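You operate a simulated robot arm through the tools that you are given. There is no shell and no other tool. Be economical: measure what you need, move in short steps, check, and stop when the job is done.

You run a simulated robot arm. Do the job below in one go: nothing can be reset, and whatever is moved stays where it is left.

JOB
Unwind the mini blue bobbin fully and set it on the pack bench.
Fine: black knob to UNWIND, winder slider till EMPTY and left home, knob to WIND again, roller arm away before lifting. Leave the rest.

Only the result counts: the job must be done as asked and must still hold three seconds after the hand-in. Knocking over, shifting, dropping, spilling or breaking anything else fails it.

ROBOT AND FRAMES
A 7-joint arm with a two-finger parallel gripper, fixed in place. Base frame: the origin is at the foot of the arm, x ahead of it, y to its left, z up; the work surface is at about z = 0.76. Units: m, degrees, N and s.
With the tool pointing down near the work surface it reaches from about 0.2 to 0.68 m from the base axis. Its first joint turns from -66.0 to 66.0 degrees. Payload 2.4 kg.
The TCP is the grasp point between the finger pads, 0.03 m short of the fingertips. In the tool frame z runs along the fingers and y along their closing line. Largest opening 0.094 m; finger width 0.028, thickness 0.01; the body of the gripper, 0.05 by 0.096 m, starts 0.055 m behind the TCP.
Orientation is that of the tool frame in the base frame, as a unit quaternion [x, y, z, w]. With the fingers straight down and closing along the base's y, the tool's x points along the base's -x, its y along +y and its z along -z.

CONTROLS
- The arm moves only by the tool step_arm. Its argument "moves" is one flat list of numbers, 7 for each row, row after row: the turn, a rotation vector about the tool's x, y, z in units of 8 degrees (1.0 is 8 degrees), then the shift along the tool's x, y, z in units of 40 mm (1.0 is 40 mm), then the gripper command, from -1 (fully open) to 1 (shut), values between in proportion. In form: [wx, wy, wz, x, y, z, gripper, wx, wy, wz, x, y, z, gripper, ...]. A call has 1 to 20 rows; each row shifts and turns the commanded pose from where the row before left it, along the tool's axes as they then stand. A call with a number of a shift or a turn outside -1 to 1 is refused whole. Each row takes 0.2 s and may step no farther than 0.05 m and 8.6 degrees from the row before; otherwise, or with a gripper value out of range, the whole call is refused. Where a pose cannot be reached the arm comes as near as it can. A force on the tool above 50 N (or 10 N above the force at the start of the call, whichever is more), or a blocked arm, ends the call early, and 0.2 s more pass. Each finger travels about 0.153 m/s and halts on what it meets, pressing with about 41 N; the grip force reading is that of the motor and also rises with nothing between the fingers. The clock runs only during rows and for 0.2 s after the last one: add rows that do not move to give the fingers time. The reply holds the time, the measured pose of the TCP, the force on the tool along the base axes, the opening and the grip force, in the units named above and with some noise.
- Cameras (640 x 400 px; columns grow to the right, rows downward): "scene" is fixed at [0.0093, 0.4556, 1.4482]; the picture's right is [-0.94, -0.33, 0.00], its down [-0.18, 0.51, -0.84] and it looks along [0.28, -0.80, -0.54] (base axes); focal length 316 px, centre (320, 200). "wrist" rides on the gripper at [0.076, 0.014, -0.102] in the tool frame; the picture's right is [-0.18, 0.98, 0.00], its down [-0.75, -0.14, -0.64] and it looks along [-0.63, -0.12, 0.77] (tool axes); focal length 243 px, centre (320, 200). There is no depth. A picture from a camera that has moved, and an enlarged one, comes with that camera's place and axes in the base frame and with its lens.
- get_image(camera): a new picture of that camera. The clock stands still meanwhile.
- inspect(camera, box): a new picture of the part [left, top, right, bottom] of that camera's present view, enlarged. The clock stands still meanwhile.
- hand_in(): hands the job in; it is judged then, once.

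Work in short steps. Places have to be worked out from the pictures, the camera data and where the tool is seen: move nearer, look again, correct. Check each grasp and each placing, and mend what went wrong. You have 120 turns and 64 pictures in all, those below and enlarged ones among them. Open the gripper and draw the arm clear of the work before you hand the job in, unless the task says otherwise; then end with one line.

The tools are called after "Request:" as a command line: name --argument value ..., lists and objects as JSON in quotes. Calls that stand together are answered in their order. step_arm: Moves the arm, as the interface text tells. Its arguments: {"type":"object","properties":{"moves":{"type":"array"}},"required":["moves"]} The other tools are called the same way: get_image (camera) takes a picture; inspect (camera, box) takes an enlarged picture of a part of a camera's view; hand_in () hands the job in.

At the start:

```text
t: 0.0
ee_pos: [0.3902, -0.2663, 1.1091]
tool_rot: [0.0, 1.0, 0.001, -0.001]
wrist_force: [0.3, -0.1, 1.1]
gripper_width: 0.0943
grasp_force: 0.1
```

scene: 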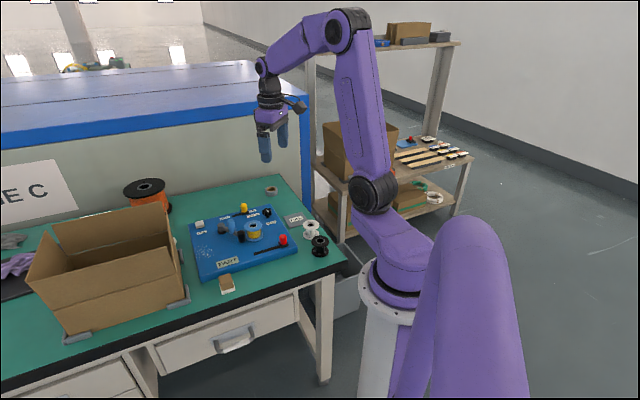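
wrist: 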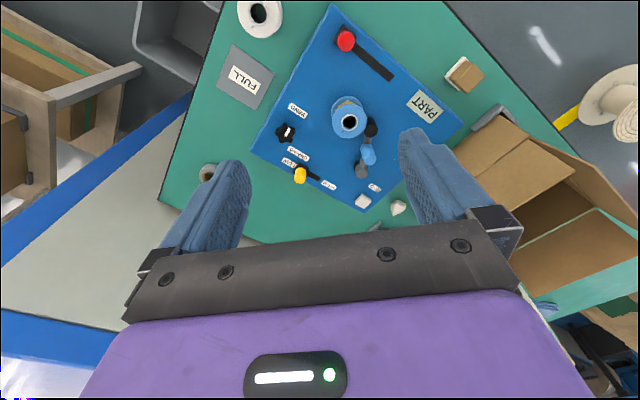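

I'll look closer at the board in both cameras before moving.

Request:
inspect --camera "scene" --box '[180, 170, 340, 300]'

Request:
inspect --camera "wrist" --box '[200, 0, 520, 220]'

Request:
inspect --camera "scene" --box '[300, 90, 480, 220]'

```text
3.08 times, centred on (260, 235) of scene
camera zoom: at [0.0093, 0.4556, 1.4482], right [-0.94, -0.33, 0.0], down [-0.18, 0.51, -0.84], along [0.28, -0.8, -0.54], focal length 971 px, centre (505, 92)
```

zoom: 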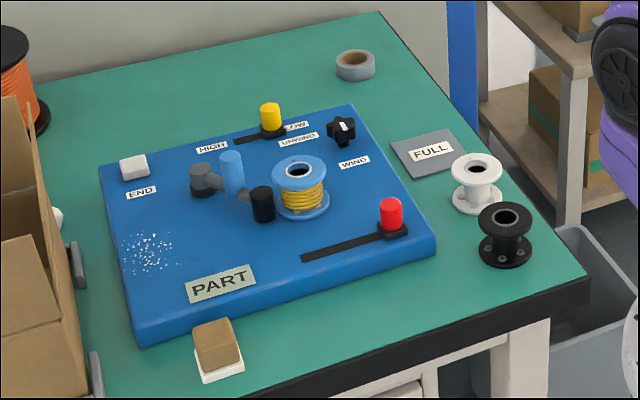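

```text
1.82 times, centred on (360, 110) of wrist
camera zoom: at [0.3134, -0.2514, 1.212], right [0.18, 0.98, 0.0], down [0.75, -0.14, 0.64], along [0.63, -0.12, -0.77], focal length 441 px, centre (247, 364)
```

zoom: 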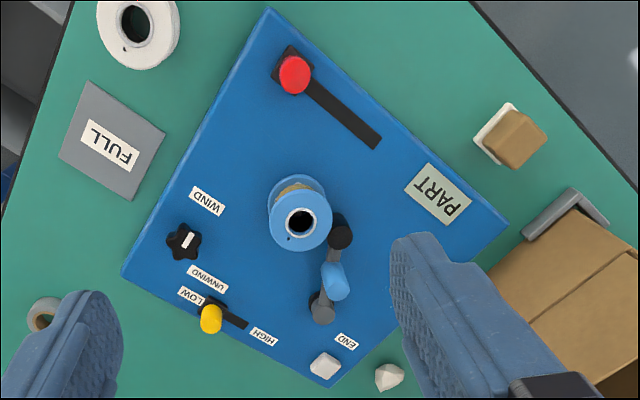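

```text
3.08 times, centred on (390, 155) of scene
camera zoom: at [0.0093, 0.4556, 1.4482], right [-0.94, -0.33, 0.0], down [-0.18, 0.51, -0.84], along [0.28, -0.8, -0.54], focal length 971 px, centre (105, 338)
```

zoom: 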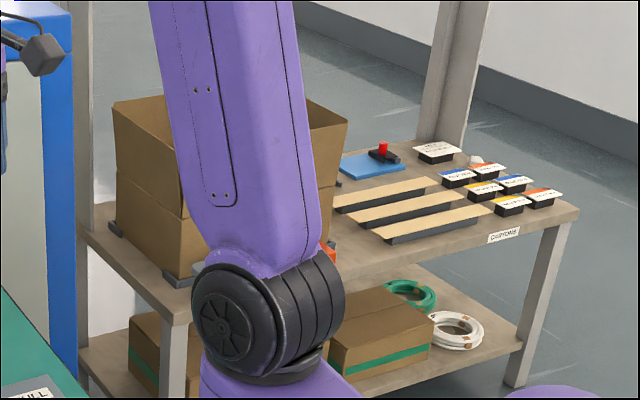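

The bench is turned about 40° from my axes, and no pack bench shows yet. I'll swing left at this height and turn the wrist camera to look that way.

Request:
step_arm --moves '[0, 0, 0, 0, 1, 0, -1, 0, 0, 0, 0, 1, 0, -1, 0, 0, 0, 0, 1, 0, -1, 0, 0, 0, 0, 1, 0, -1, 0, 0, 0, 0, 1, 0, -1, 0, 0, 0, 0, 1, 0, -1, 0, 0, -1, 0, 0, 0, -1, 0, 0, -1, 0, 0, 0, -1, 0, 0, -1, 0, 0, 0, -1, 0, 0, -1, 0, 0, 0, -1, 0, 0, -1, 0, 0, 0, -1, 0, 0, -1, 0, 0, 0, -1]'

Request:
get_image --camera "wrist"

```text
t: 2.6
ee_pos: [0.3897, -0.0256, 1.1101]
tool_rot: [-0.409, 0.913, 0.0, 0.0]
wrist_force: [0.3, 0.3, 0.5]
gripper_width: 0.094
grasp_force: 0.0
```

```text
58 pictures are left
camera wrist: at [0.3281, -0.0732, 1.2117], right [-0.61, 0.79, 0.0], down [0.61, 0.47, 0.64], along [0.51, 0.39, -0.77], focal length 243 px, centre (320, 200)
```

wrist: 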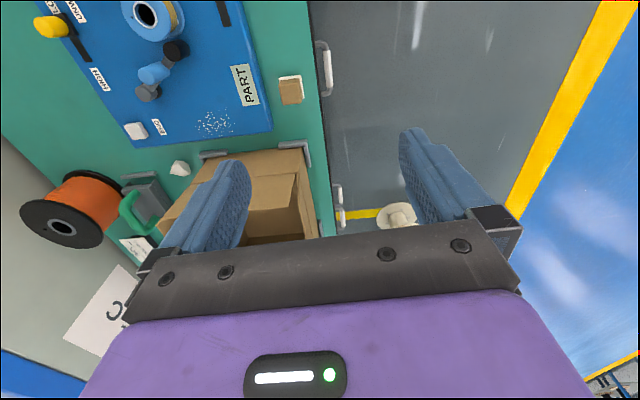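

To the left there is only floor and the far end of this bench. I'll keep turning left and tilt the camera up.

Request:
step_arm --moves '[0, 0, -1, 0, 0, 0, -1, 0, 0, -1, 0, 0, 0, -1, 0, 0, -1, 0, 0, 0, -1, 0, 0, -1, 0, 0, 0, -1, 0, 0, -1, 0, 0, 0, -1, 0, 0, -1, 0, 0, 0, -1, 0, 0, -1, 0, 0, 0, -1]'

Request:
get_image --camera "wrist"

```text
t: 4.2
ee_pos: [0.3897, -0.0253, 1.1105]
tool_rot: [0.789, -0.614, 0.0, 0.0]
wrist_force: [0.0, 0.0, -0.2]
gripper_width: 0.094
grasp_force: 0.1
```

```text
57 pictures are left
camera wrist: at [0.394, -0.1028, 1.2121], right [-1.0, -0.06, 0.0], down [-0.05, 0.77, 0.64], along [-0.04, 0.64, -0.77], focal length 243 px, centre (320, 200)
```

wrist: 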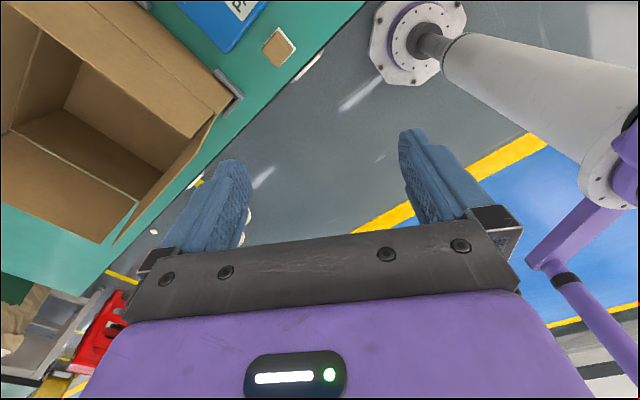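

No bench is in reach on the left. I'll go back and look to the right (-y), where the wooden bench stands, to read its label and judge the reach.

Request:
step_arm --moves '[0, 0, 1, 0, 0, 0, -1, 0, 0, 1, 0, 0, 0, -1, 0, 0, 1, 0, 0, 0, -1, 0, 0, 1, 0, 0, 0, -1, 0, 0, 1, 0, 0, 0, -1, 0, 0, 1, 0, 0, 0, -1, 0, 0, 1, 0, 0, 0, -1, 0, 0, 1, 0, 0, 0, -1, 0, 0, 1, 0, 0, 0, -1, 0, 0, 1, 0, 0, 0, -1, 0, 0, 1, 0, 0, 0, -1, 0, 0, 1, 0, 0, 0, -1, 0, 0, 1, 0, 0, 0, -1]'

Request:
step_arm --moves '[0, 0, 0, 0, -1, 0, -1, 0, 0, 0, 0, -1, 0, -1, 0, 0, 0, 0, -1, 0, -1, 0, 0, 0, 0, -1, 0, -1, 0, 0, 0, 0, -1, 0, -1, 0, 0, 0, 0, -1, 0, -1, 0, 0, 1, 0, 0, 0, -1, 0, 0, 1, 0, 0, 0, -1, 0, 0, 1, 0, 0, 0, -1, 0, 0, 1, 0, 0, 0, -1, 0, 0, 1, 0, 0, 0, -1, 0, 0, 1, 0, 0, 0, -1, 0, 0, 1, 0, 0, 0, -1, 0, 0, 1, 0, 0, 0, -1, 0, 0, 1, 0, 0, 0, -1]'

Request:
get_image --camera "wrist"

```text
t: 7.0
ee_pos: [0.3893, -0.025, 1.1094]
tool_rot: [0.001, 1.0, 0.0, 0.0]
wrist_force: [0.8, -0.6, 0.1]
gripper_width: 0.0939
grasp_force: 0.1
```

```text
t: 10.2
ee_pos: [0.3911, -0.2648, 1.1092]
tool_rot: [0.589, 0.808, 0.0, -0.001]
wrist_force: [0.1, 1.1, 0.5]
gripper_width: 0.0939
grasp_force: 0.0
```

```text
56 pictures are left
camera wrist: at [0.3798, -0.1888, 1.2121], right [0.99, 0.13, 0.0], down [0.1, -0.76, 0.64], along [0.08, -0.64, -0.77], focal length 243 px, centre (320, 200)
```

wrist: 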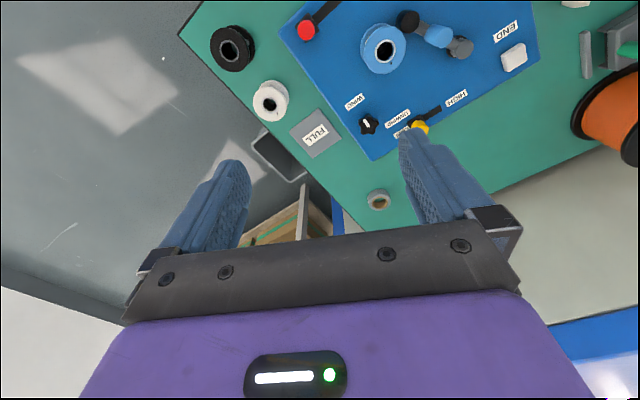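

The wooden bench is well out of reach, so the pack bench must be the green bench that holds the carton and the winder. The winder board is turned about 45°, so I'll line the tool up with it and take a closer look.

Request:
step_arm --moves '[0, 0, -1, 0, 0, 0, -1, 0, 0, -1, 0, 0, 0, -1, 0, 0, -1, 0, 0, 0, -1, 0, 0, -0.375, 0, 0, 0, -1, 0, 0, 0, 0.5, 0.6, 0.9, -1, 0, 0, 0, 0.5, 0.6, 0.9, -1, 0, 0, 0, 0.5, 0.6, 0.9, -1]'

Request:
get_image --camera "wrist"

```text
t: 11.8
ee_pos: [0.3975, -0.1724, 1.0024]
tool_rot: [0.382, 0.924, -0.001, 0.0]
wrist_force: [0.1, 0.0, 0.4]
gripper_width: 0.094
grasp_force: 0.2
```

```text
55 pictures are left
camera wrist: at [0.3533, -0.1082, 1.1047], right [0.82, 0.57, 0.0], down [0.43, -0.63, 0.64], along [0.36, -0.53, -0.77], focal length 243 px, centre (320, 200)
```

wrist: 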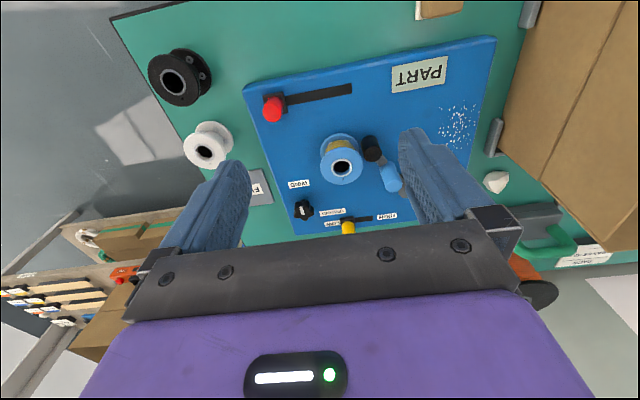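

Labels are visible on the board and at the bench back. I'll enlarge both.

Request:
inspect --camera "wrist" --box '[235, 60, 415, 240]'

Request:
inspect --camera "wrist" --box '[460, 160, 640, 290]'

```text
2.22 times, centred on (325, 150) of wrist
camera zoom: at [0.3533, -0.1082, 1.1047], right [0.82, 0.57, 0.0], down [0.43, -0.63, 0.64], along [0.36, -0.53, -0.77], focal length 539 px, centre (309, 311)
```

zoom: 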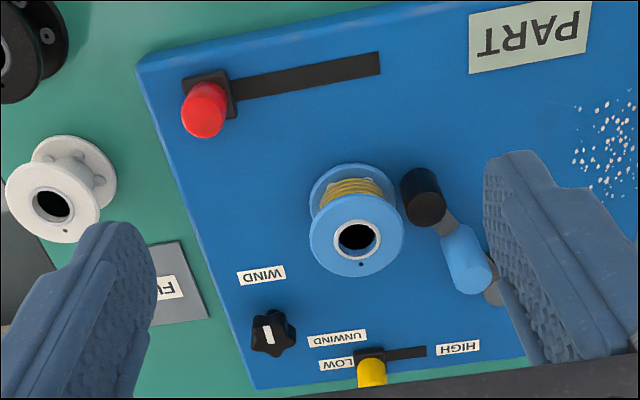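

```text
3.08 times, centred on (550, 225) of wrist
camera zoom: at [0.3533, -0.1082, 1.1047], right [0.82, 0.57, 0.0], down [0.43, -0.63, 0.64], along [0.36, -0.53, -0.77], focal length 746 px, centre (-388, 123)
```

zoom: 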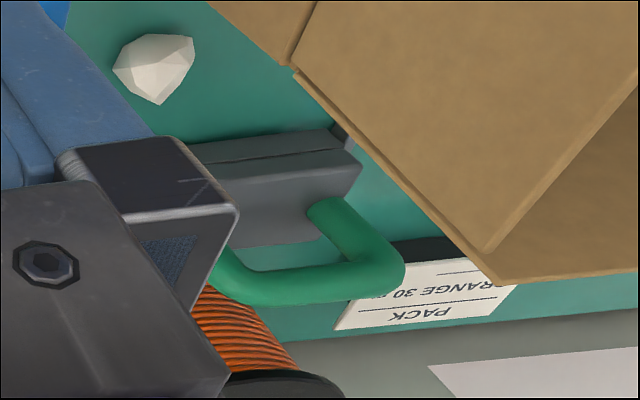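

The white PACK slip ("ORANGE 30 m") lies on the green bench, so that bench is the pack bench. The knob mark points at WIND, and UNWIND is about 90° clockwise from above. I'll move above the knob with 90° of turn in hand.

Request:
step_arm --moves '[0, 0, -1, 0, 0, 0, -0.28, 0, 0, -1, 0, 0, 0, -0.28, 0, 0, -1, 0, 0, 0, -0.28, 0, 0, -1, 0, 0, 0, -0.28, 0, 0, -1, 0, 0, 0, -0.28, 0, 0, -1, 0, 0, 0, -0.28, 0, 0, -1, 0, 0, 0, -0.28, 0, 0, -1, 0, 0, 0, -0.28, 0, 0, -1, 0, 0, 0, -0.28, 0, 0, -1, 0, 0, 0, -0.28, 0, 0, -1, 0, 0, 0, -0.28, 0, 0, -0.25, 0, 0, 0, -0.28, 0, 0, 0, 0.31, -0.867, 0.26, -0.28, 0, 0, 0, 0.31, -0.867, 0.26, -0.28, 0, 0, 0, 0.31, -0.867, 0.26, -0.28, 0, 0, 0, 0.31, -0.867, 0.26, -0.28, 0, 0, 0, 0.31, -0.867, 0.26, -0.28]'

Request:
get_image --camera "wrist"

```text
t: 15.4
ee_pos: [0.4774, -0.3393, 0.9498]
tool_rot: [-0.384, 0.923, 0.001, 0.001]
wrist_force: [0.3, 0.0, -1.6]
gripper_width: 0.0601
grasp_force: 0.1
```

```text
52 pictures are left
camera wrist: at [0.4127, -0.3831, 1.0522], right [-0.57, 0.82, 0.0], down [0.63, 0.43, 0.64], along [0.53, 0.36, -0.77], focal length 243 px, centre (320, 200)
```

wrist: 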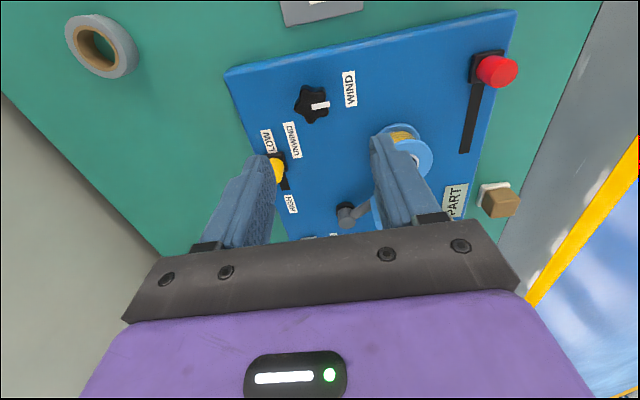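

Two rays put the knob at about (0.483, -0.344), with its top near z 0.81. I'll centre on it, descend to z 0.86 and look again.

Request:
step_arm --moves '[0, 0, 0, 0, -0.2, 0.75, -0.28, 0, 0, 0, 0, 0, 0.75, -0.28, 0, 0, 0, 0, 0, 0.75, -0.28]'

Request:
inspect --camera "wrist" --box '[200, 40, 440, 240]'

Request:
inspect --camera "scene" --box '[180, 150, 340, 280]'

```text
t: 16.2
ee_pos: [0.4842, -0.3438, 0.8601]
tool_rot: [-0.383, 0.924, 0.0, 0.0]
wrist_force: [1.6, -1.1, -0.7]
gripper_width: 0.0603
grasp_force: 0.0
```

```text
2.00 times, centred on (320, 140) of wrist
camera zoom: at [0.4183, -0.3893, 0.9622], right [-0.57, 0.82, 0.0], down [0.63, 0.43, 0.64], along [0.53, 0.36, -0.77], focal length 485 px, centre (320, 320)
```

zoom: 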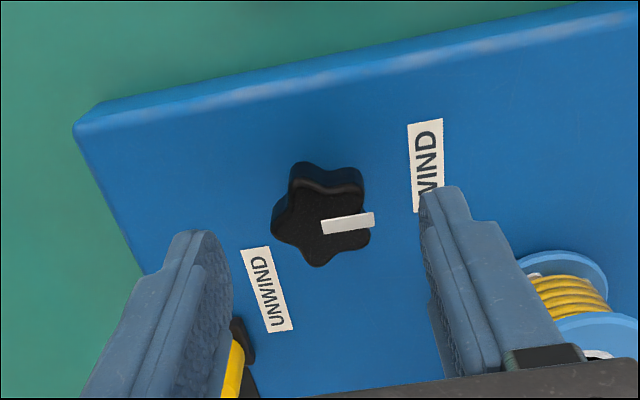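

```text
3.08 times, centred on (260, 215) of scene
camera zoom: at [0.0093, 0.4556, 1.4482], right [-0.94, -0.33, 0.0], down [-0.18, 0.51, -0.84], along [0.28, -0.8, -0.54], focal length 971 px, centre (505, 154)
```

zoom: 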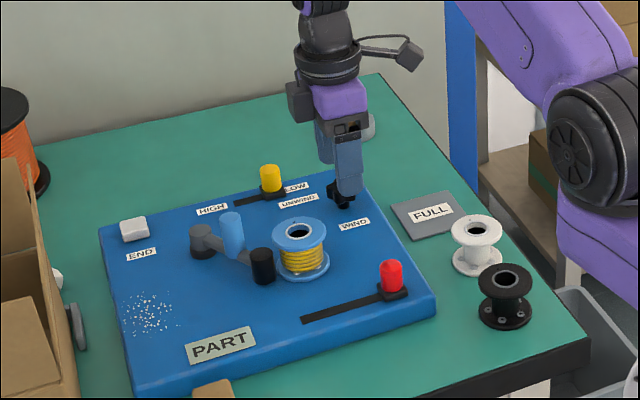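

The knob is centred between the fingers, with a lobe on the left facing a notch on the right. I judge the board top at about z 0.785, so I'll lower to TCP 0.823 and grip.

Request:
step_arm --moves '[0, 0, 0, 0, 0, 0.5, -0.28, 0, 0, 0, 0, 0, 0.43, -0.28, 0, 0, 0, 0, 0, 0, 0.3, 0, 0, 0, 0, 0, 0, 0.6, 0, 0, 0, 0, 0, 0, 0.6]'

Request:
inspect --camera "wrist" --box '[200, 40, 440, 240]'

```text
t: 17.4
ee_pos: [0.4828, -0.3447, 0.8226]
tool_rot: [-0.383, 0.924, 0.0, 0.0]
wrist_force: [0.3, 0.3, -1.2]
gripper_width: 0.0346
grasp_force: 45.7
```

```text
2.00 times, centred on (320, 140) of wrist
camera zoom: at [0.4188, -0.3889, 0.9246], right [-0.57, 0.82, 0.0], down [0.63, 0.43, 0.64], along [0.53, 0.36, -0.77], focal length 485 px, centre (320, 320)
```

zoom: 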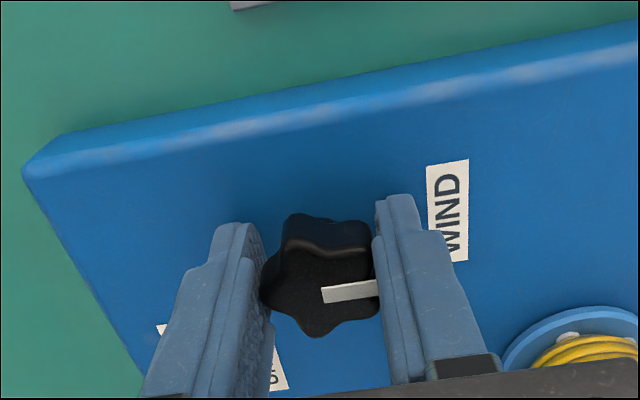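

The knob is gripped at 35 mm across. I'll turn it clockwise from above (tool z positive) by about 88°.

Request:
step_arm --moves '[0, 0, 1, 0, 0, 0, 0.6, 0, 0, 1, 0, 0, 0, 0.6, 0, 0, 1, 0, 0, 0, 0.6, 0, 0, 1, 0, 0, 0, 0.6, 0, 0, 1, 0, 0, 0, 0.6, 0, 0, 1, 0, 0, 0, 0.6, 0, 0, 1, 0, 0, 0, 0.6, 0, 0, 1, 0, 0, 0, 0.6, 0, 0, 1, 0, 0, 0, 0.6, 0, 0, 1, 0, 0, 0, 0.6, 0, 0, 1, 0, 0, 0, 0.6]'

Request:
inspect --camera "wrist" --box '[200, 40, 440, 240]'

```text
t: 19.8
ee_pos: [0.4813, -0.3423, 0.8221]
tool_rot: [0.368, 0.93, 0.0, -0.001]
wrist_force: [-10.8, -0.4, 5.3]
gripper_width: 0.0343
grasp_force: 44.8
```

```text
2.00 times, centred on (320, 140) of wrist
camera zoom: at [0.4359, -0.2819, 0.9249], right [0.81, 0.59, 0.0], down [0.45, -0.62, 0.64], along [0.38, -0.52, -0.77], focal length 485 px, centre (320, 320)
```

zoom: 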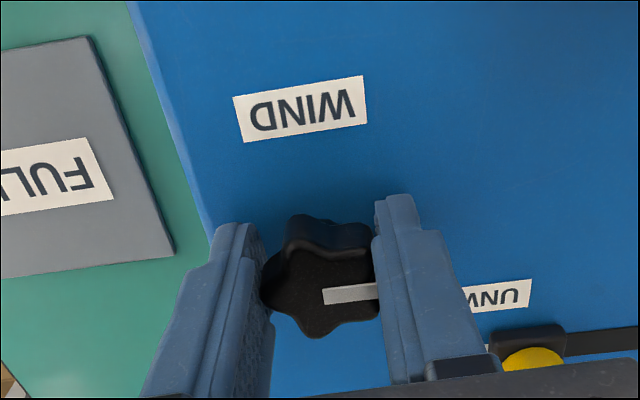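

The mark now points at UNWIND. I'll release, rise and check.

Request:
step_arm --moves '[0, 0, 0, 0, 0, 0, -0.28, 0, 0, 0, 0, 0, 0, -0.28, 0, 0, 0, 0, 0, -0.8, -0.28, 0, 0, 0, 0, 0, -1, -0.28, 0, 0, 0, 0, 0, -1, -0.28]'

Request:
inspect --camera "wrist" --box '[200, 0, 440, 200]'

```text
t: 21.0
ee_pos: [0.4815, -0.3439, 0.9347]
tool_rot: [0.368, 0.93, 0.001, -0.001]
wrist_force: [0.0, 0.5, 0.7]
gripper_width: 0.0602
grasp_force: 0.1
```

```text
2.00 times, centred on (320, 100) of wrist
camera zoom: at [0.4355, -0.2819, 1.0371], right [0.8, 0.59, 0.0], down [0.46, -0.62, 0.64], along [0.38, -0.52, -0.77], focal length 485 px, centre (320, 400)
```

zoom: 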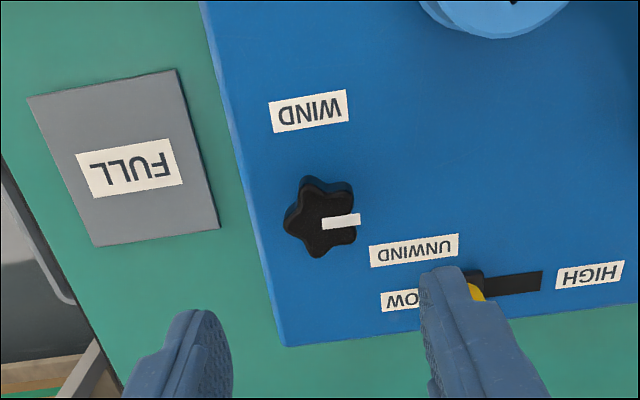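

The knob is set to UNWIND. Next I'll move above the red slider knob, judged to be at about (0.364, -0.222), with the fingers closing along the slot.

Request:
step_arm --moves '[0, 0, 0.225, 0.847, 0.02, 0, -0.28, 0, 0, 0, 0.847, 0.02, 0, -0.28, 0, 0, 0, 0.847, 0.02, 0, -0.28, 0, 0, 0, 0.847, 0.02, 0, -0.28, 0, 0, 0, 0.847, 0.02, 0, -0.28, 0, 0, 0, 0, 0, 0.6, -0.28]'

Request:
inspect --camera "wrist" --box '[200, 0, 440, 200]'

```text
t: 22.4
ee_pos: [0.3645, -0.2226, 0.9087]
tool_rot: [0.381, 0.925, 0.001, 0.0]
wrist_force: [0.5, -0.4, -0.1]
gripper_width: 0.0602
grasp_force: 0.1
```

```text
2.00 times, centred on (320, 100) of wrist
camera zoom: at [0.319, -0.159, 1.0124], right [0.82, 0.57, 0.0], down [0.44, -0.63, 0.64], along [0.36, -0.53, -0.77], focal length 485 px, centre (320, 400)
```

zoom: 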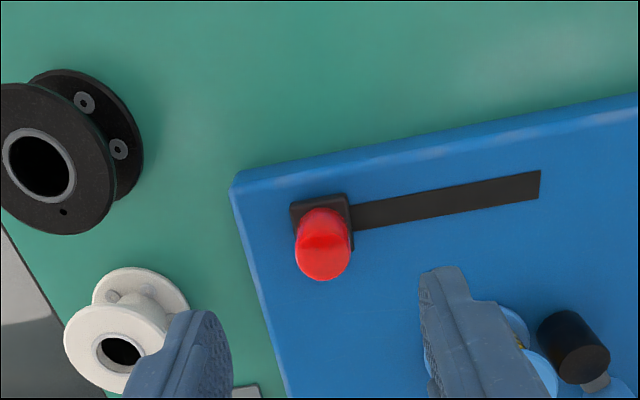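

The red knob is at about (0.3645, -0.2255), and the slot runs about 0.1 m along +x+y. I'll descend, grip it and check in the picture.

Request:
step_arm --moves '[0, 0, 0, -0.05, -0.05, 0.9, -0.28, 0, 0, 0, 0, 0, 0.7, -0.28, 0, 0, 0, 0, 0, 0.3, -0.28, 0, 0, 0, 0, 0, 0, 0.3, 0, 0, 0, 0, 0, 0, 0.7, 0, 0, 0, 0, 0, 0, 0.7]'

Request:
inspect --camera "wrist" --box '[200, 40, 440, 240]'

Request:
inspect --camera "scene" --box '[180, 170, 340, 300]'

```text
t: 23.8
ee_pos: [0.3667, -0.2246, 0.8338]
tool_rot: [0.378, 0.926, 0.0, 0.001]
wrist_force: [16.7, 16.4, -12.7]
gripper_width: 0.0225
grasp_force: 45.2
```

```text
2.00 times, centred on (320, 140) of wrist
camera zoom: at [0.3211, -0.1611, 0.9361], right [0.82, 0.57, 0.0], down [0.44, -0.63, 0.64], along [0.37, -0.53, -0.77], focal length 485 px, centre (320, 320)
```

zoom: 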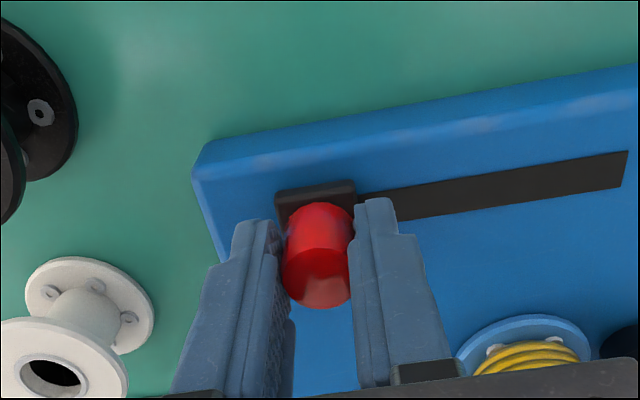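

```text
3.08 times, centred on (260, 235) of scene
camera zoom: at [0.0098, 0.4559, 1.4481], right [-0.94, -0.33, 0.0], down [-0.18, 0.51, -0.84], along [0.28, -0.8, -0.54], focal length 971 px, centre (505, 92)
```

zoom: 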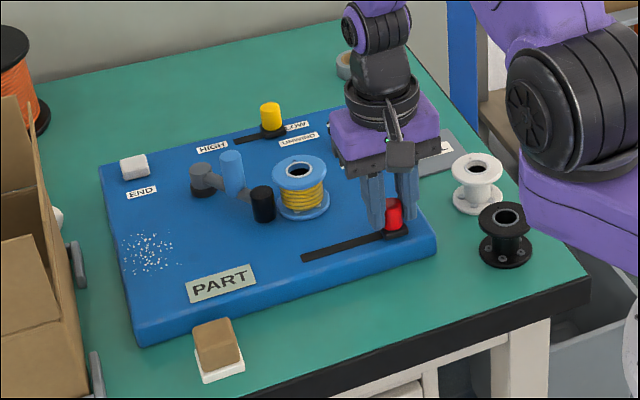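

I have a good grip on the red slider. I'll push it slowly along +y tool, about 80 mm, and watch the sign.

Request:
step_arm --moves '[0, 0, 0, 0, 0.3, 0, 0.7, 0, 0, 0, 0, 0.3, 0, 0.7, 0, 0, 0, 0, 0.3, 0, 0.7, 0, 0, 0, 0, 0.3, 0, 0.7, 0, 0, 0, 0, 0.3, 0, 0.7]'

Request:
inspect --camera "scene" --box '[180, 170, 340, 300]'

```text
t: 25.0
ee_pos: [0.4071, -0.1833, 0.8335]
tool_rot: [0.38, 0.925, 0.0, 0.0]
wrist_force: [3.9, -5.4, -28.7]
gripper_width: 0.0228
grasp_force: 44.9
```

```text
3.08 times, centred on (260, 235) of scene
camera zoom: at [0.0098, 0.4553, 1.4483], right [-0.94, -0.33, 0.0], down [-0.18, 0.51, -0.84], along [0.28, -0.79, -0.54], focal length 971 px, centre (505, 92)
```

zoom: 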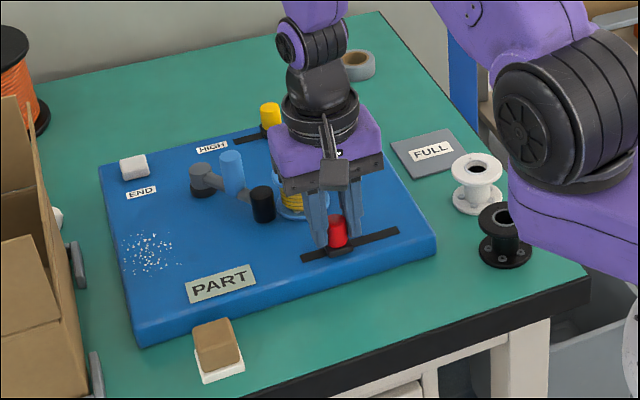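

The slider has moved about 57 mm and the sign still says PART. I'll carry on to the end of the slot.

Request:
step_arm --moves '[0, 0, 0, 0, 0.25, 0, 0.7, 0, 0, 0, 0, 0.2, 0, 0.7, 0, 0, 0, 0, 0.1, 0, 0.7]'

Request:
inspect --camera "scene" --box '[180, 170, 340, 300]'

```text
t: 25.8
ee_pos: [0.4228, -0.1675, 0.8342]
tool_rot: [0.381, 0.925, 0.0, 0.0]
wrist_force: [2.1, -3.7, -25.4]
gripper_width: 0.0225
grasp_force: 45.2
```

```text
3.08 times, centred on (260, 235) of scene
camera zoom: at [0.0097, 0.4554, 1.4483], right [-0.94, -0.33, 0.0], down [-0.18, 0.51, -0.84], along [0.28, -0.79, -0.54], focal length 971 px, centre (505, 92)
```

zoom: 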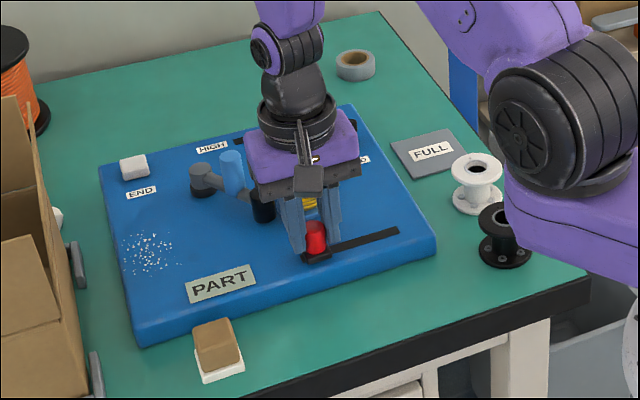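

The slider is at the end of the slot and the sign still reads PART. I'll hold it there a few seconds to see whether winding depends on time or on strokes.

Request:
step_arm --moves '[0, 0, 0, 0, 0.05, 0, 0.7, 0, 0, 0, 0, 0, 0, 0.7, 0, 0, 0, 0, 0, 0, 0.7, 0, 0, 0, 0, 0, 0, 0.7, 0, 0, 0, 0, 0, 0, 0.7, 0, 0, 0, 0, 0, 0, 0.7, 0, 0, 0, 0, 0, 0, 0.7, 0, 0, 0, 0, 0, 0, 0.7, 0, 0, 0, 0, 0, 0, 0.7, 0, 0, 0, 0, 0, 0, 0.7]'

Request:
inspect --camera "scene" --box '[180, 170, 340, 300]'

```text
t: 28.0
ee_pos: [0.4245, -0.1663, 0.8345]
tool_rot: [0.379, 0.925, 0.001, 0.001]
wrist_force: [1.8, 0.9, -9.5]
gripper_width: 0.0227
grasp_force: 44.5
```

```text
3.08 times, centred on (260, 235) of scene
camera zoom: at [0.0095, 0.4555, 1.4482], right [-0.94, -0.33, 0.0], down [-0.18, 0.51, -0.84], along [0.28, -0.8, -0.54], focal length 971 px, centre (505, 92)
```

zoom: 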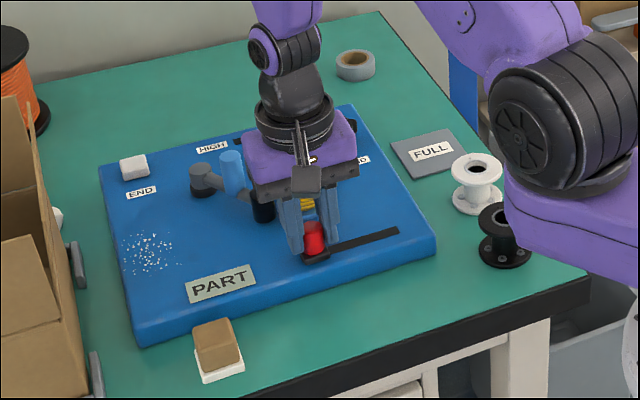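

Waiting changes nothing, so the strokes must do it. I'll return the slider home and compare the wound thread.

Request:
step_arm --moves '[0, 0, 0, 0, -0.35, 0, 0.7, 0, 0, 0, 0, -0.35, 0, 0.7, 0, 0, 0, 0, -0.35, 0, 0.7, 0, 0, 0, 0, -0.35, 0, 0.7, 0, 0, 0, 0, -0.35, 0, 0.7, 0, 0, 0, 0, -0.25, 0, 0.7, 0, 0, 0, 0, -0.1, 0, 0.7]'

Request:
inspect --camera "scene" --box '[180, 170, 340, 300]'

```text
t: 29.6
ee_pos: [0.3658, -0.2251, 0.8343]
tool_rot: [0.379, 0.925, -0.001, 0.0]
wrist_force: [9.1, 12.5, 4.2]
gripper_width: 0.0226
grasp_force: 44.9
```

```text
3.08 times, centred on (260, 235) of scene
camera zoom: at [0.0095, 0.4559, 1.4481], right [-0.94, -0.33, 0.0], down [-0.18, 0.51, -0.84], along [0.28, -0.8, -0.54], focal length 971 px, centre (505, 92)
```

zoom: 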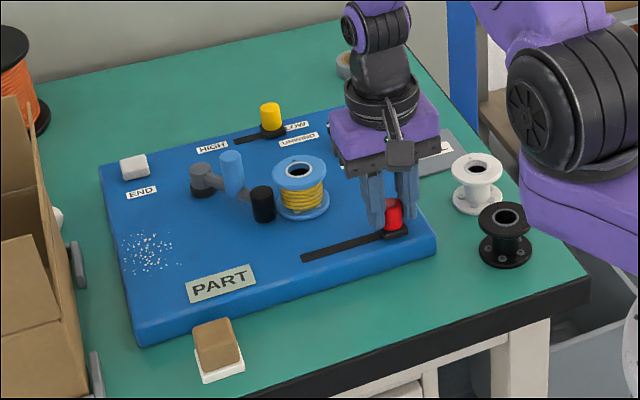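

The sign still reads PART after one stroke, and the thread may be slightly lower. I'll run two more full strokes.

Request:
step_arm --moves '[0, 0, 0, 0, 0.5, 0, 0.7, 0, 0, 0, 0, 0.5, 0, 0.7, 0, 0, 0, 0, 0.5, 0, 0.7, 0, 0, 0, 0, 0.5, 0, 0.7, 0, 0, 0, 0, 0.1, 0, 0.7, 0, 0, 0, 0, -0.5, 0, 0.7, 0, 0, 0, 0, -0.5, 0, 0.7, 0, 0, 0, 0, -0.5, 0, 0.7, 0, 0, 0, 0, -0.5, 0, 0.7, 0, 0, 0, 0, -0.1, 0, 0.7, 0, 0, 0, 0, 0.5, 0, 0.7, 0, 0, 0, 0, 0.5, 0, 0.7, 0, 0, 0, 0, 0.5, 0, 0.7, 0, 0, 0, 0, 0.5, 0, 0.7, 0, 0, 0, 0, 0.1, 0, 0.7, 0, 0, 0, 0, -0.5, 0, 0.7, 0, 0, 0, 0, -0.5, 0, 0.7, 0, 0, 0, 0, -0.5, 0, 0.7, 0, 0, 0, 0, -0.5, 0, 0.7, 0, 0, 0, 0, -0.1, 0, 0.7]'

Request:
inspect --camera "scene" --box '[200, 190, 300, 280]'

```text
t: 33.8
ee_pos: [0.3661, -0.2244, 0.8349]
tool_rot: [0.378, 0.926, 0.001, 0.0]
wrist_force: [16.1, 14.0, -0.1]
gripper_width: 0.0225
grasp_force: 45.2
```

```text
4.44 times, centred on (250, 235) of scene
camera zoom: at [0.0097, 0.4559, 1.4481], right [-0.94, -0.33, 0.0], down [-0.18, 0.51, -0.84], along [0.28, -0.8, -0.54], focal length 1402 px, centre (631, 44)
```

zoom: 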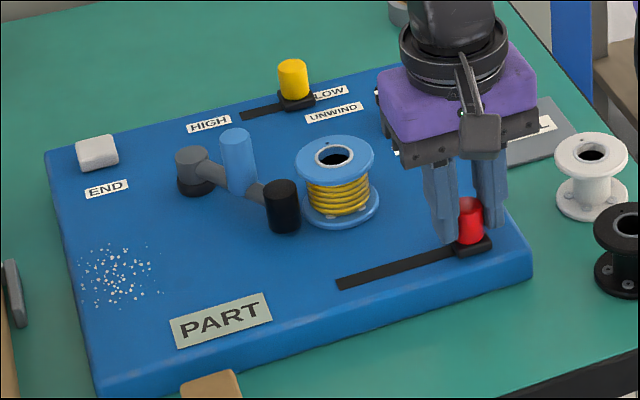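

The thread looks hardly thinner (14.6 to 14.2 px). I'll run four more strokes and measure again.

Request:
step_arm --moves '[0, 0, 0, 0, 0.5, 0, 0.7, 0, 0, 0, 0, 0.5, 0, 0.7, 0, 0, 0, 0, 0.5, 0, 0.7, 0, 0, 0, 0, 0.5, 0, 0.7, 0, 0, 0, 0, 0.1, 0, 0.7, 0, 0, 0, 0, -0.5, 0, 0.7, 0, 0, 0, 0, -0.5, 0, 0.7, 0, 0, 0, 0, -0.5, 0, 0.7, 0, 0, 0, 0, -0.5, 0, 0.7, 0, 0, 0, 0, -0.1, 0, 0.7, 0, 0, 0, 0, 0.5, 0, 0.7, 0, 0, 0, 0, 0.5, 0, 0.7, 0, 0, 0, 0, 0.5, 0, 0.7, 0, 0, 0, 0, 0.5, 0, 0.7, 0, 0, 0, 0, 0.1, 0, 0.7, 0, 0, 0, 0, -0.5, 0, 0.7, 0, 0, 0, 0, -0.5, 0, 0.7, 0, 0, 0, 0, -0.5, 0, 0.7, 0, 0, 0, 0, -0.5, 0, 0.7, 0, 0, 0, 0, -0.1, 0, 0.7]'

Request:
step_arm --moves '[0, 0, 0, 0, 0.5, 0, 0.7, 0, 0, 0, 0, 0.5, 0, 0.7, 0, 0, 0, 0, 0.5, 0, 0.7, 0, 0, 0, 0, 0.5, 0, 0.7, 0, 0, 0, 0, 0.1, 0, 0.7, 0, 0, 0, 0, -0.5, 0, 0.7, 0, 0, 0, 0, -0.5, 0, 0.7, 0, 0, 0, 0, -0.5, 0, 0.7, 0, 0, 0, 0, -0.5, 0, 0.7, 0, 0, 0, 0, -0.1, 0, 0.7, 0, 0, 0, 0, 0.5, 0, 0.7, 0, 0, 0, 0, 0.5, 0, 0.7, 0, 0, 0, 0, 0.5, 0, 0.7, 0, 0, 0, 0, 0.5, 0, 0.7, 0, 0, 0, 0, 0.1, 0, 0.7, 0, 0, 0, 0, -0.5, 0, 0.7, 0, 0, 0, 0, -0.5, 0, 0.7, 0, 0, 0, 0, -0.5, 0, 0.7, 0, 0, 0, 0, -0.5, 0, 0.7, 0, 0, 0, 0, -0.1, 0, 0.7]'

Request:
inspect --camera "scene" --box '[200, 190, 300, 280]'

```text
t: 38.0
ee_pos: [0.3666, -0.2231, 0.834]
tool_rot: [0.379, 0.925, 0.0, 0.0]
wrist_force: [5.6, 12.3, 25.0]
gripper_width: 0.0226
grasp_force: 44.9
```

```text
t: 42.2
ee_pos: [0.3656, -0.2247, 0.834]
tool_rot: [0.379, 0.925, 0.0, 0.0]
wrist_force: [12.2, 7.5, 1.7]
gripper_width: 0.0221
grasp_force: 45.1
```

```text
4.44 times, centred on (250, 235) of scene
camera zoom: at [0.0096, 0.4558, 1.4481], right [-0.94, -0.33, 0.0], down [-0.18, 0.51, -0.84], along [0.28, -0.8, -0.54], focal length 1402 px, centre (631, 44)
```

zoom: 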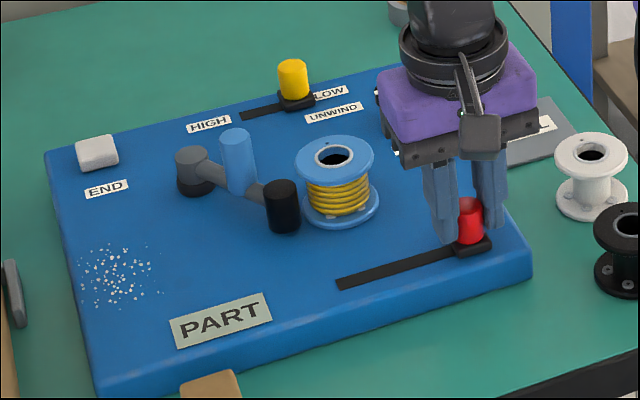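

There's no clear change. At the far end I felt no stop force, so the stroke may have been short. I'll push on to a hard stop and hold there.

Request:
step_arm --moves '[0, 0, 0, 0, 0.5, 0, 0.7, 0, 0, 0, 0, 0.5, 0, 0.7, 0, 0, 0, 0, 0.5, 0, 0.7, 0, 0, 0, 0, 0.5, 0, 0.7, 0, 0, 0, 0, 0.1, 0, 0.7, 0, 0, 0, 0, 0.1, 0, 0.7, 0, 0, 0, 0, 0.1, 0, 0.7, 0, 0, 0, 0, 0.1, 0, 0.7]'

Request:
inspect --camera "wrist" --box '[160, 20, 480, 240]'

```text
t: 44.0
ee_pos: [0.4292, -0.1612, 0.836]
tool_rot: [0.384, 0.923, -0.001, -0.002]
wrist_force: [-22.8, -17.1, 30.7]
gripper_width: 0.0224
grasp_force: 44.8
```

```text
1.82 times, centred on (320, 130) of wrist
camera zoom: at [0.3858, -0.0967, 0.9369], right [0.83, 0.56, 0.0], down [0.43, -0.63, 0.64], along [0.36, -0.53, -0.77], focal length 441 px, centre (320, 327)
```

zoom: 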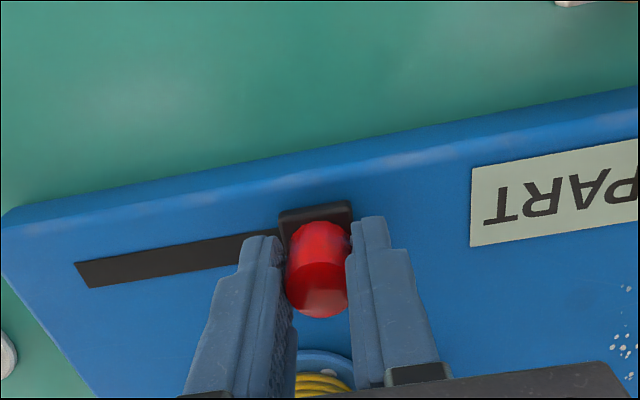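

Now the slider is at its hard stop, about 89 mm from home. I'll ease off slightly, hold for several seconds and watch the thread.

Request:
step_arm --moves '[0, 0, 0, 0, -0.05, 0, 0.7, 0, 0, 0, 0, 0, 0, 0.7, 0, 0, 0, 0, 0, 0, 0.7, 0, 0, 0, 0, 0, 0, 0.7, 0, 0, 0, 0, 0, 0, 0.7, 0, 0, 0, 0, 0, 0, 0.7, 0, 0, 0, 0, 0, 0, 0.7, 0, 0, 0, 0, 0, 0, 0.7, 0, 0, 0, 0, 0, 0, 0.7, 0, 0, 0, 0, 0, 0, 0.7, 0, 0, 0, 0, 0, 0, 0.7, 0, 0, 0, 0, 0, 0, 0.7, 0, 0, 0, 0, 0, 0, 0.7, 0, 0, 0, 0, 0, 0, 0.7, 0, 0, 0, 0, 0, 0, 0.7, 0, 0, 0, 0, 0, 0, 0.7, 0, 0, 0, 0, 0, 0, 0.7, 0, 0, 0, 0, 0, 0, 0.7, 0, 0, 0, 0, 0, 0, 0.7, 0, 0, 0, 0, 0, 0, 0.7]'

Request:
inspect --camera "wrist" --box '[160, 20, 480, 240]'

Request:
inspect --camera "scene" --box '[200, 190, 300, 280]'

```text
t: 48.2
ee_pos: [0.4304, -0.1601, 0.833]
tool_rot: [0.383, 0.924, 0.0, -0.002]
wrist_force: [-23.5, -19.9, 11.3]
gripper_width: 0.0225
grasp_force: 45.1
```

```text
1.82 times, centred on (320, 130) of wrist
camera zoom: at [0.3854, -0.0968, 0.9365], right [0.82, 0.57, 0.0], down [0.43, -0.63, 0.64], along [0.36, -0.53, -0.77], focal length 441 px, centre (320, 327)
```

zoom: 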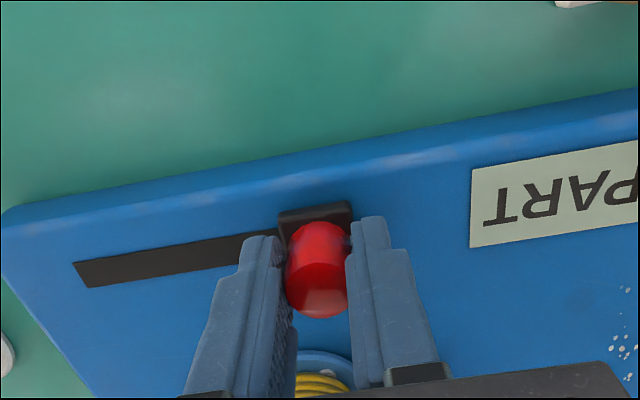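

```text
4.44 times, centred on (250, 235) of scene
camera zoom: at [0.0086, 0.4552, 1.4483], right [-0.94, -0.33, 0.0], down [-0.18, 0.51, -0.84], along [0.28, -0.79, -0.54], focal length 1402 px, centre (631, 44)
```

zoom: 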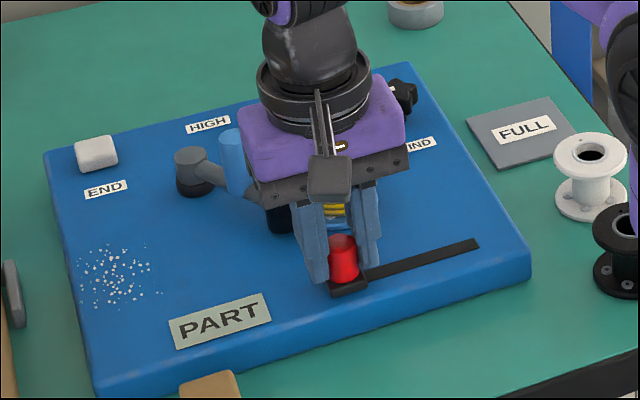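

No change yet. I'll go back home to complete one full-length stroke, then compare the thread.

Request:
step_arm --moves '[0, 0, 0, 0, -0.5, 0, 0.7, 0, 0, 0, 0, -0.5, 0, 0.7, 0, 0, 0, 0, -0.5, 0, 0.7, 0, 0, 0, 0, -0.5, 0, 0.7, 0, 0, 0, 0, -0.3, 0, 0.7, 0, 0, 0, 0, -0.05, 0, 0.7]'

Request:
inspect --camera "scene" --box '[200, 190, 300, 280]'

```text
t: 49.6
ee_pos: [0.3646, -0.2244, 0.8336]
tool_rot: [0.378, 0.926, 0.0, 0.0]
wrist_force: [12.1, 13.5, -6.5]
gripper_width: 0.0226
grasp_force: 45.5
```

```text
4.44 times, centred on (250, 235) of scene
camera zoom: at [0.0097, 0.4558, 1.4481], right [-0.94, -0.33, 0.0], down [-0.18, 0.51, -0.84], along [0.28, -0.8, -0.54], focal length 1402 px, centre (631, 44)
```

zoom: 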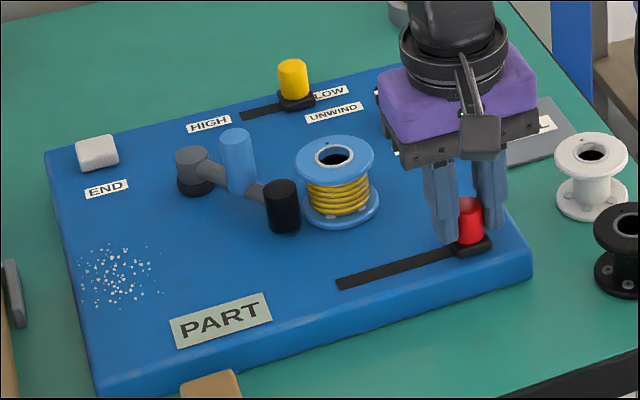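

The thread is unchanged, so UNWIND isn't really engaged. The label sits about 130° from WIND and I turned only 88°, so the knob needs more. I'll release the slider at home and go back above the knob, with the tool turned back 72° (one fifth of a turn, to match the star).

Request:
step_arm --moves '[0, 0, 0, 0, 0.08, 0, 0.7, 0, 0, 0, 0, 0, 0, -0.28, 0, 0, 0, 0, 0, 0, -0.28, 0, 0, 0, 0, 0, -0.8, -0.28, 0, 0, 0, 0, 0, -1, -0.28, 0, 0, 0, 0, 0, -0.7, -0.28, 0, 0, 0, -0.85, 0, 0, -0.28, 0, 0, 0, -0.85, 0, 0, -0.28, 0, 0, 0, -0.85, 0, 0, -0.28, 0, 0, 0, -0.85, 0, 0, -0.28, 0, 0, 0, -0.78, 0, 0, -0.28]'

Request:
step_arm --moves '[0, 0, -1, 0, 0, 0, -0.28, 0, 0, -1, 0, 0, 0, -0.28, 0, 0, -1, 0, 0, 0, -0.28, 0, 0, -1, 0, 0, 0, -0.28, 0, 0, -1, 0, 0, 0, -0.28, 0, 0, -1, 0, 0, 0, -0.28, 0, 0, -1, 0, 0, 0, -0.28, 0, 0, -1, 0, 0, 0, -0.28, 0, 0, -1, 0, 0, 0, -0.28, 0, 0, -0.17, 0, 0, 0, -0.28]'

```text
t: 52.0
ee_pos: [0.4859, -0.3403, 0.9345]
tool_rot: [0.382, 0.924, 0.0, 0.0]
wrist_force: [0.2, 0.0, 0.1]
gripper_width: 0.0602
grasp_force: 0.0
```

```text
t: 54.2
ee_pos: [0.4868, -0.3403, 0.9339]
tool_rot: [-0.247, 0.969, 0.0, 0.0]
wrist_force: [0.3, 0.0, 0.2]
gripper_width: 0.0599
grasp_force: 0.0
```

I'll centre on the knob, lower to z 0.86 and check.

Request:
step_arm --moves '[0, 0, 0, 0.13, -0.05, 0.9, -0.28, 0, 0, 0, 0, 0, 0.95, -0.28]'

Request:
inspect --camera "wrist" --box '[200, 40, 440, 240]'

```text
t: 54.8
ee_pos: [0.4821, -0.3456, 0.8611]
tool_rot: [-0.247, 0.969, 0.001, 0.001]
wrist_force: [0.1, -0.2, 1.2]
gripper_width: 0.0603
grasp_force: 0.0
```

```text
2.00 times, centred on (320, 140) of wrist
camera zoom: at [0.4076, -0.3702, 0.9632], right [-0.31, 0.95, 0.0], down [0.73, 0.24, 0.64], along [0.61, 0.2, -0.77], focal length 485 px, centre (320, 320)
```

zoom: 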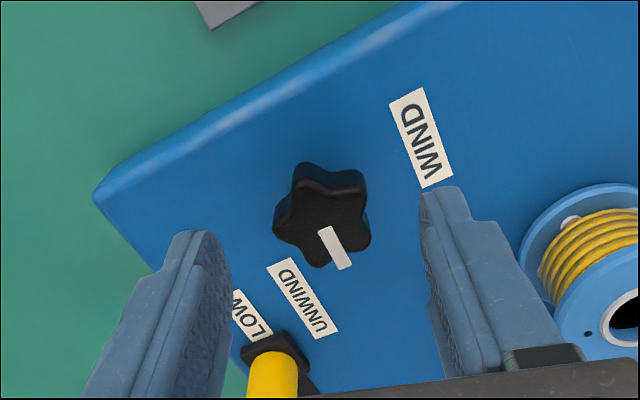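

The mark falls about 45° short of the UNWIND label. I'll grip and turn about 48° more.

Request:
step_arm --moves '[0, 0, 0, 0, 0, 0.5, -0.28, 0, 0, 0, 0, 0, 0.45, -0.28, 0, 0, 0, 0, 0, 0, 0.3, 0, 0, 0, 0, 0, 0, 0.6, 0, 0, 0, 0, 0, 0, 0.6, 0, 0, 1, 0, 0, 0, 0.6, 0, 0, 1, 0, 0, 0, 0.6, 0, 0, 1, 0, 0, 0, 0.6, 0, 0, 1, 0, 0, 0, 0.6, 0, 0, 1, 0, 0, 0, 0.6, 0, 0, 1, 0, 0, 0, 0.6]'

Request:
inspect --camera "wrist" --box '[200, 40, 440, 240]'

```text
t: 57.2
ee_pos: [0.4806, -0.3431, 0.8219]
tool_rot: [0.167, 0.986, 0.001, -0.002]
wrist_force: [-8.2, 12.3, 11.0]
gripper_width: 0.0358
grasp_force: 45.1
```

```text
2.00 times, centred on (320, 140) of wrist
camera zoom: at [0.4142, -0.3052, 0.9251], right [0.5, 0.87, 0.0], down [0.67, -0.38, 0.64], along [0.55, -0.32, -0.77], focal length 485 px, centre (320, 320)
```

zoom: 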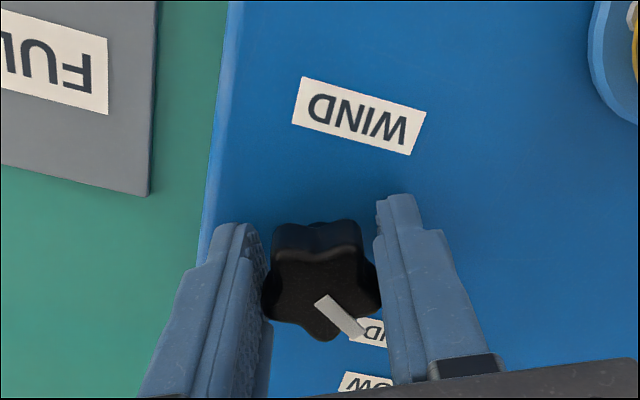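

The knob turned and then slipped slightly, which suggests a stop. The mark now points at UNWIND. I'll release, rise and check.

Request:
step_arm --moves '[0, 0, 0, 0, 0, 0, -0.28, 0, 0, 0, 0, 0, 0, -0.28, 0, 0, 0, 0, 0, -0.8, -0.28, 0, 0, 0, 0, 0, -1, -0.28, 0, 0, 0, 0, 0, -1, -0.28]'

Request:
inspect --camera "wrist" --box '[200, 0, 440, 200]'

```text
t: 58.4
ee_pos: [0.4815, -0.3436, 0.9347]
tool_rot: [0.168, 0.986, 0.0, -0.001]
wrist_force: [-0.2, -0.2, -0.1]
gripper_width: 0.06
grasp_force: 0.0
```

```text
2.00 times, centred on (320, 100) of wrist
camera zoom: at [0.4151, -0.3064, 1.0375], right [0.5, 0.87, 0.0], down [0.66, -0.38, 0.64], along [0.56, -0.32, -0.77], focal length 485 px, centre (320, 400)
```

zoom: 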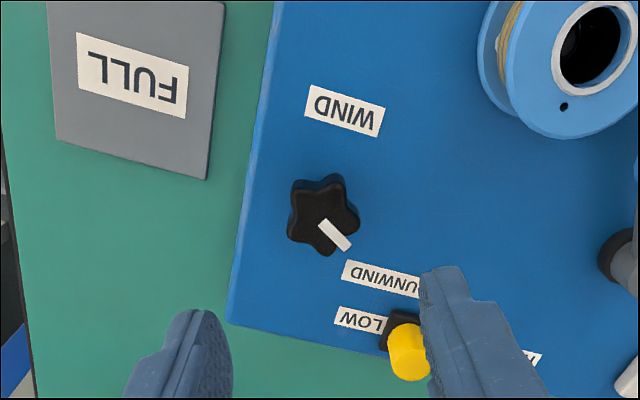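

The mark has now turned about 121° and points at UNWIND. I'll go back to the red slider, grip it and make one full stroke out.

Request:
step_arm --moves '[0, 0, 1, 0, 0, 0, -0.28, 0, 0, 1, 0, 0, 0, -0.28, 0, 0, 1, 0, 0, 0, -0.28, 0, 0, 0.2, 0, 0, 0, -0.28, 0, 0, 0, 0.83, 0.01, 0, -0.28, 0, 0, 0, 0.83, 0.01, 0, -0.28, 0, 0, 0, 0.83, 0.01, 0, -0.28, 0, 0, 0, 0.83, 0.01, 0, -0.28, 0, 0, 0, 0.83, 0.01, 0, -0.28, 0, 0, 0, 0, 0, 0.85, -0.28, 0, 0, 0, 0, 0, 0.85, -0.28, 0, 0, 0, 0, 0, 0.4, -0.28]'

Request:
inspect --camera "wrist" --box '[200, 40, 440, 240]'

```text
t: 61.0
ee_pos: [0.3665, -0.2268, 0.8503]
tool_rot: [0.383, 0.924, -0.001, 0.0]
wrist_force: [-0.2, -0.7, -0.6]
gripper_width: 0.0603
grasp_force: 0.0
```

```text
2.00 times, centred on (320, 140) of wrist
camera zoom: at [0.3221, -0.1631, 0.953], right [0.83, 0.56, 0.0], down [0.43, -0.63, 0.64], along [0.36, -0.53, -0.77], focal length 485 px, centre (320, 320)
```

zoom: 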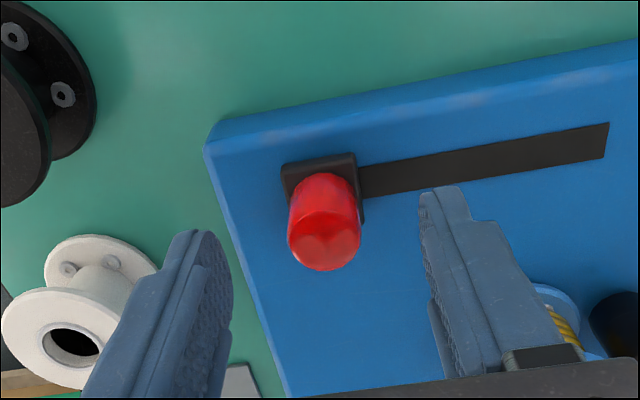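

It's well centred. I'll lower, grip, make one full stroke out and back, then compare.

Request:
step_arm --moves '[0, 0, 0, 0.03, 0, 0.41, -0.28, 0, 0, 0, 0, 0, 0, 0.3, 0, 0, 0, 0, 0, 0, 0.7, 0, 0, 0, 0, 0, 0, 0.7, 0, 0, 0, 0, 0.5, 0, 0.7, 0, 0, 0, 0, 0.5, 0, 0.7, 0, 0, 0, 0, 0.5, 0, 0.7, 0, 0, 0, 0, 0.5, 0, 0.7, 0, 0, 0, 0, 0.2, 0, 0.7, 0, 0, 0, 0, 0.05, 0, 0.7, 0, 0, 0, 0, 0, 0, 0.7, 0, 0, 0, 0, 0, 0, 0.7, 0, 0, 0, 0, 0, 0, 0.7]'

Request:
inspect --camera "scene" --box '[200, 190, 300, 280]'

```text
t: 63.8
ee_pos: [0.4296, -0.1628, 0.8353]
tool_rot: [0.382, 0.924, 0.0, 0.001]
wrist_force: [3.2, -1.6, 17.4]
gripper_width: 0.0224
grasp_force: 45.2
```

```text
4.44 times, centred on (250, 235) of scene
camera zoom: at [0.0092, 0.4556, 1.4482], right [-0.94, -0.33, 0.0], down [-0.18, 0.51, -0.84], along [0.28, -0.8, -0.54], focal length 1402 px, centre (631, 44)
```

zoom: 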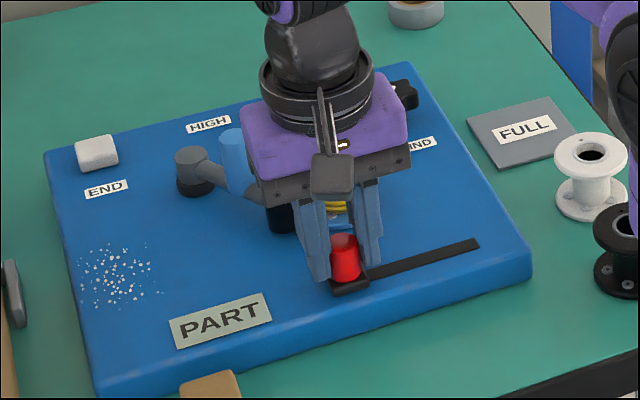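

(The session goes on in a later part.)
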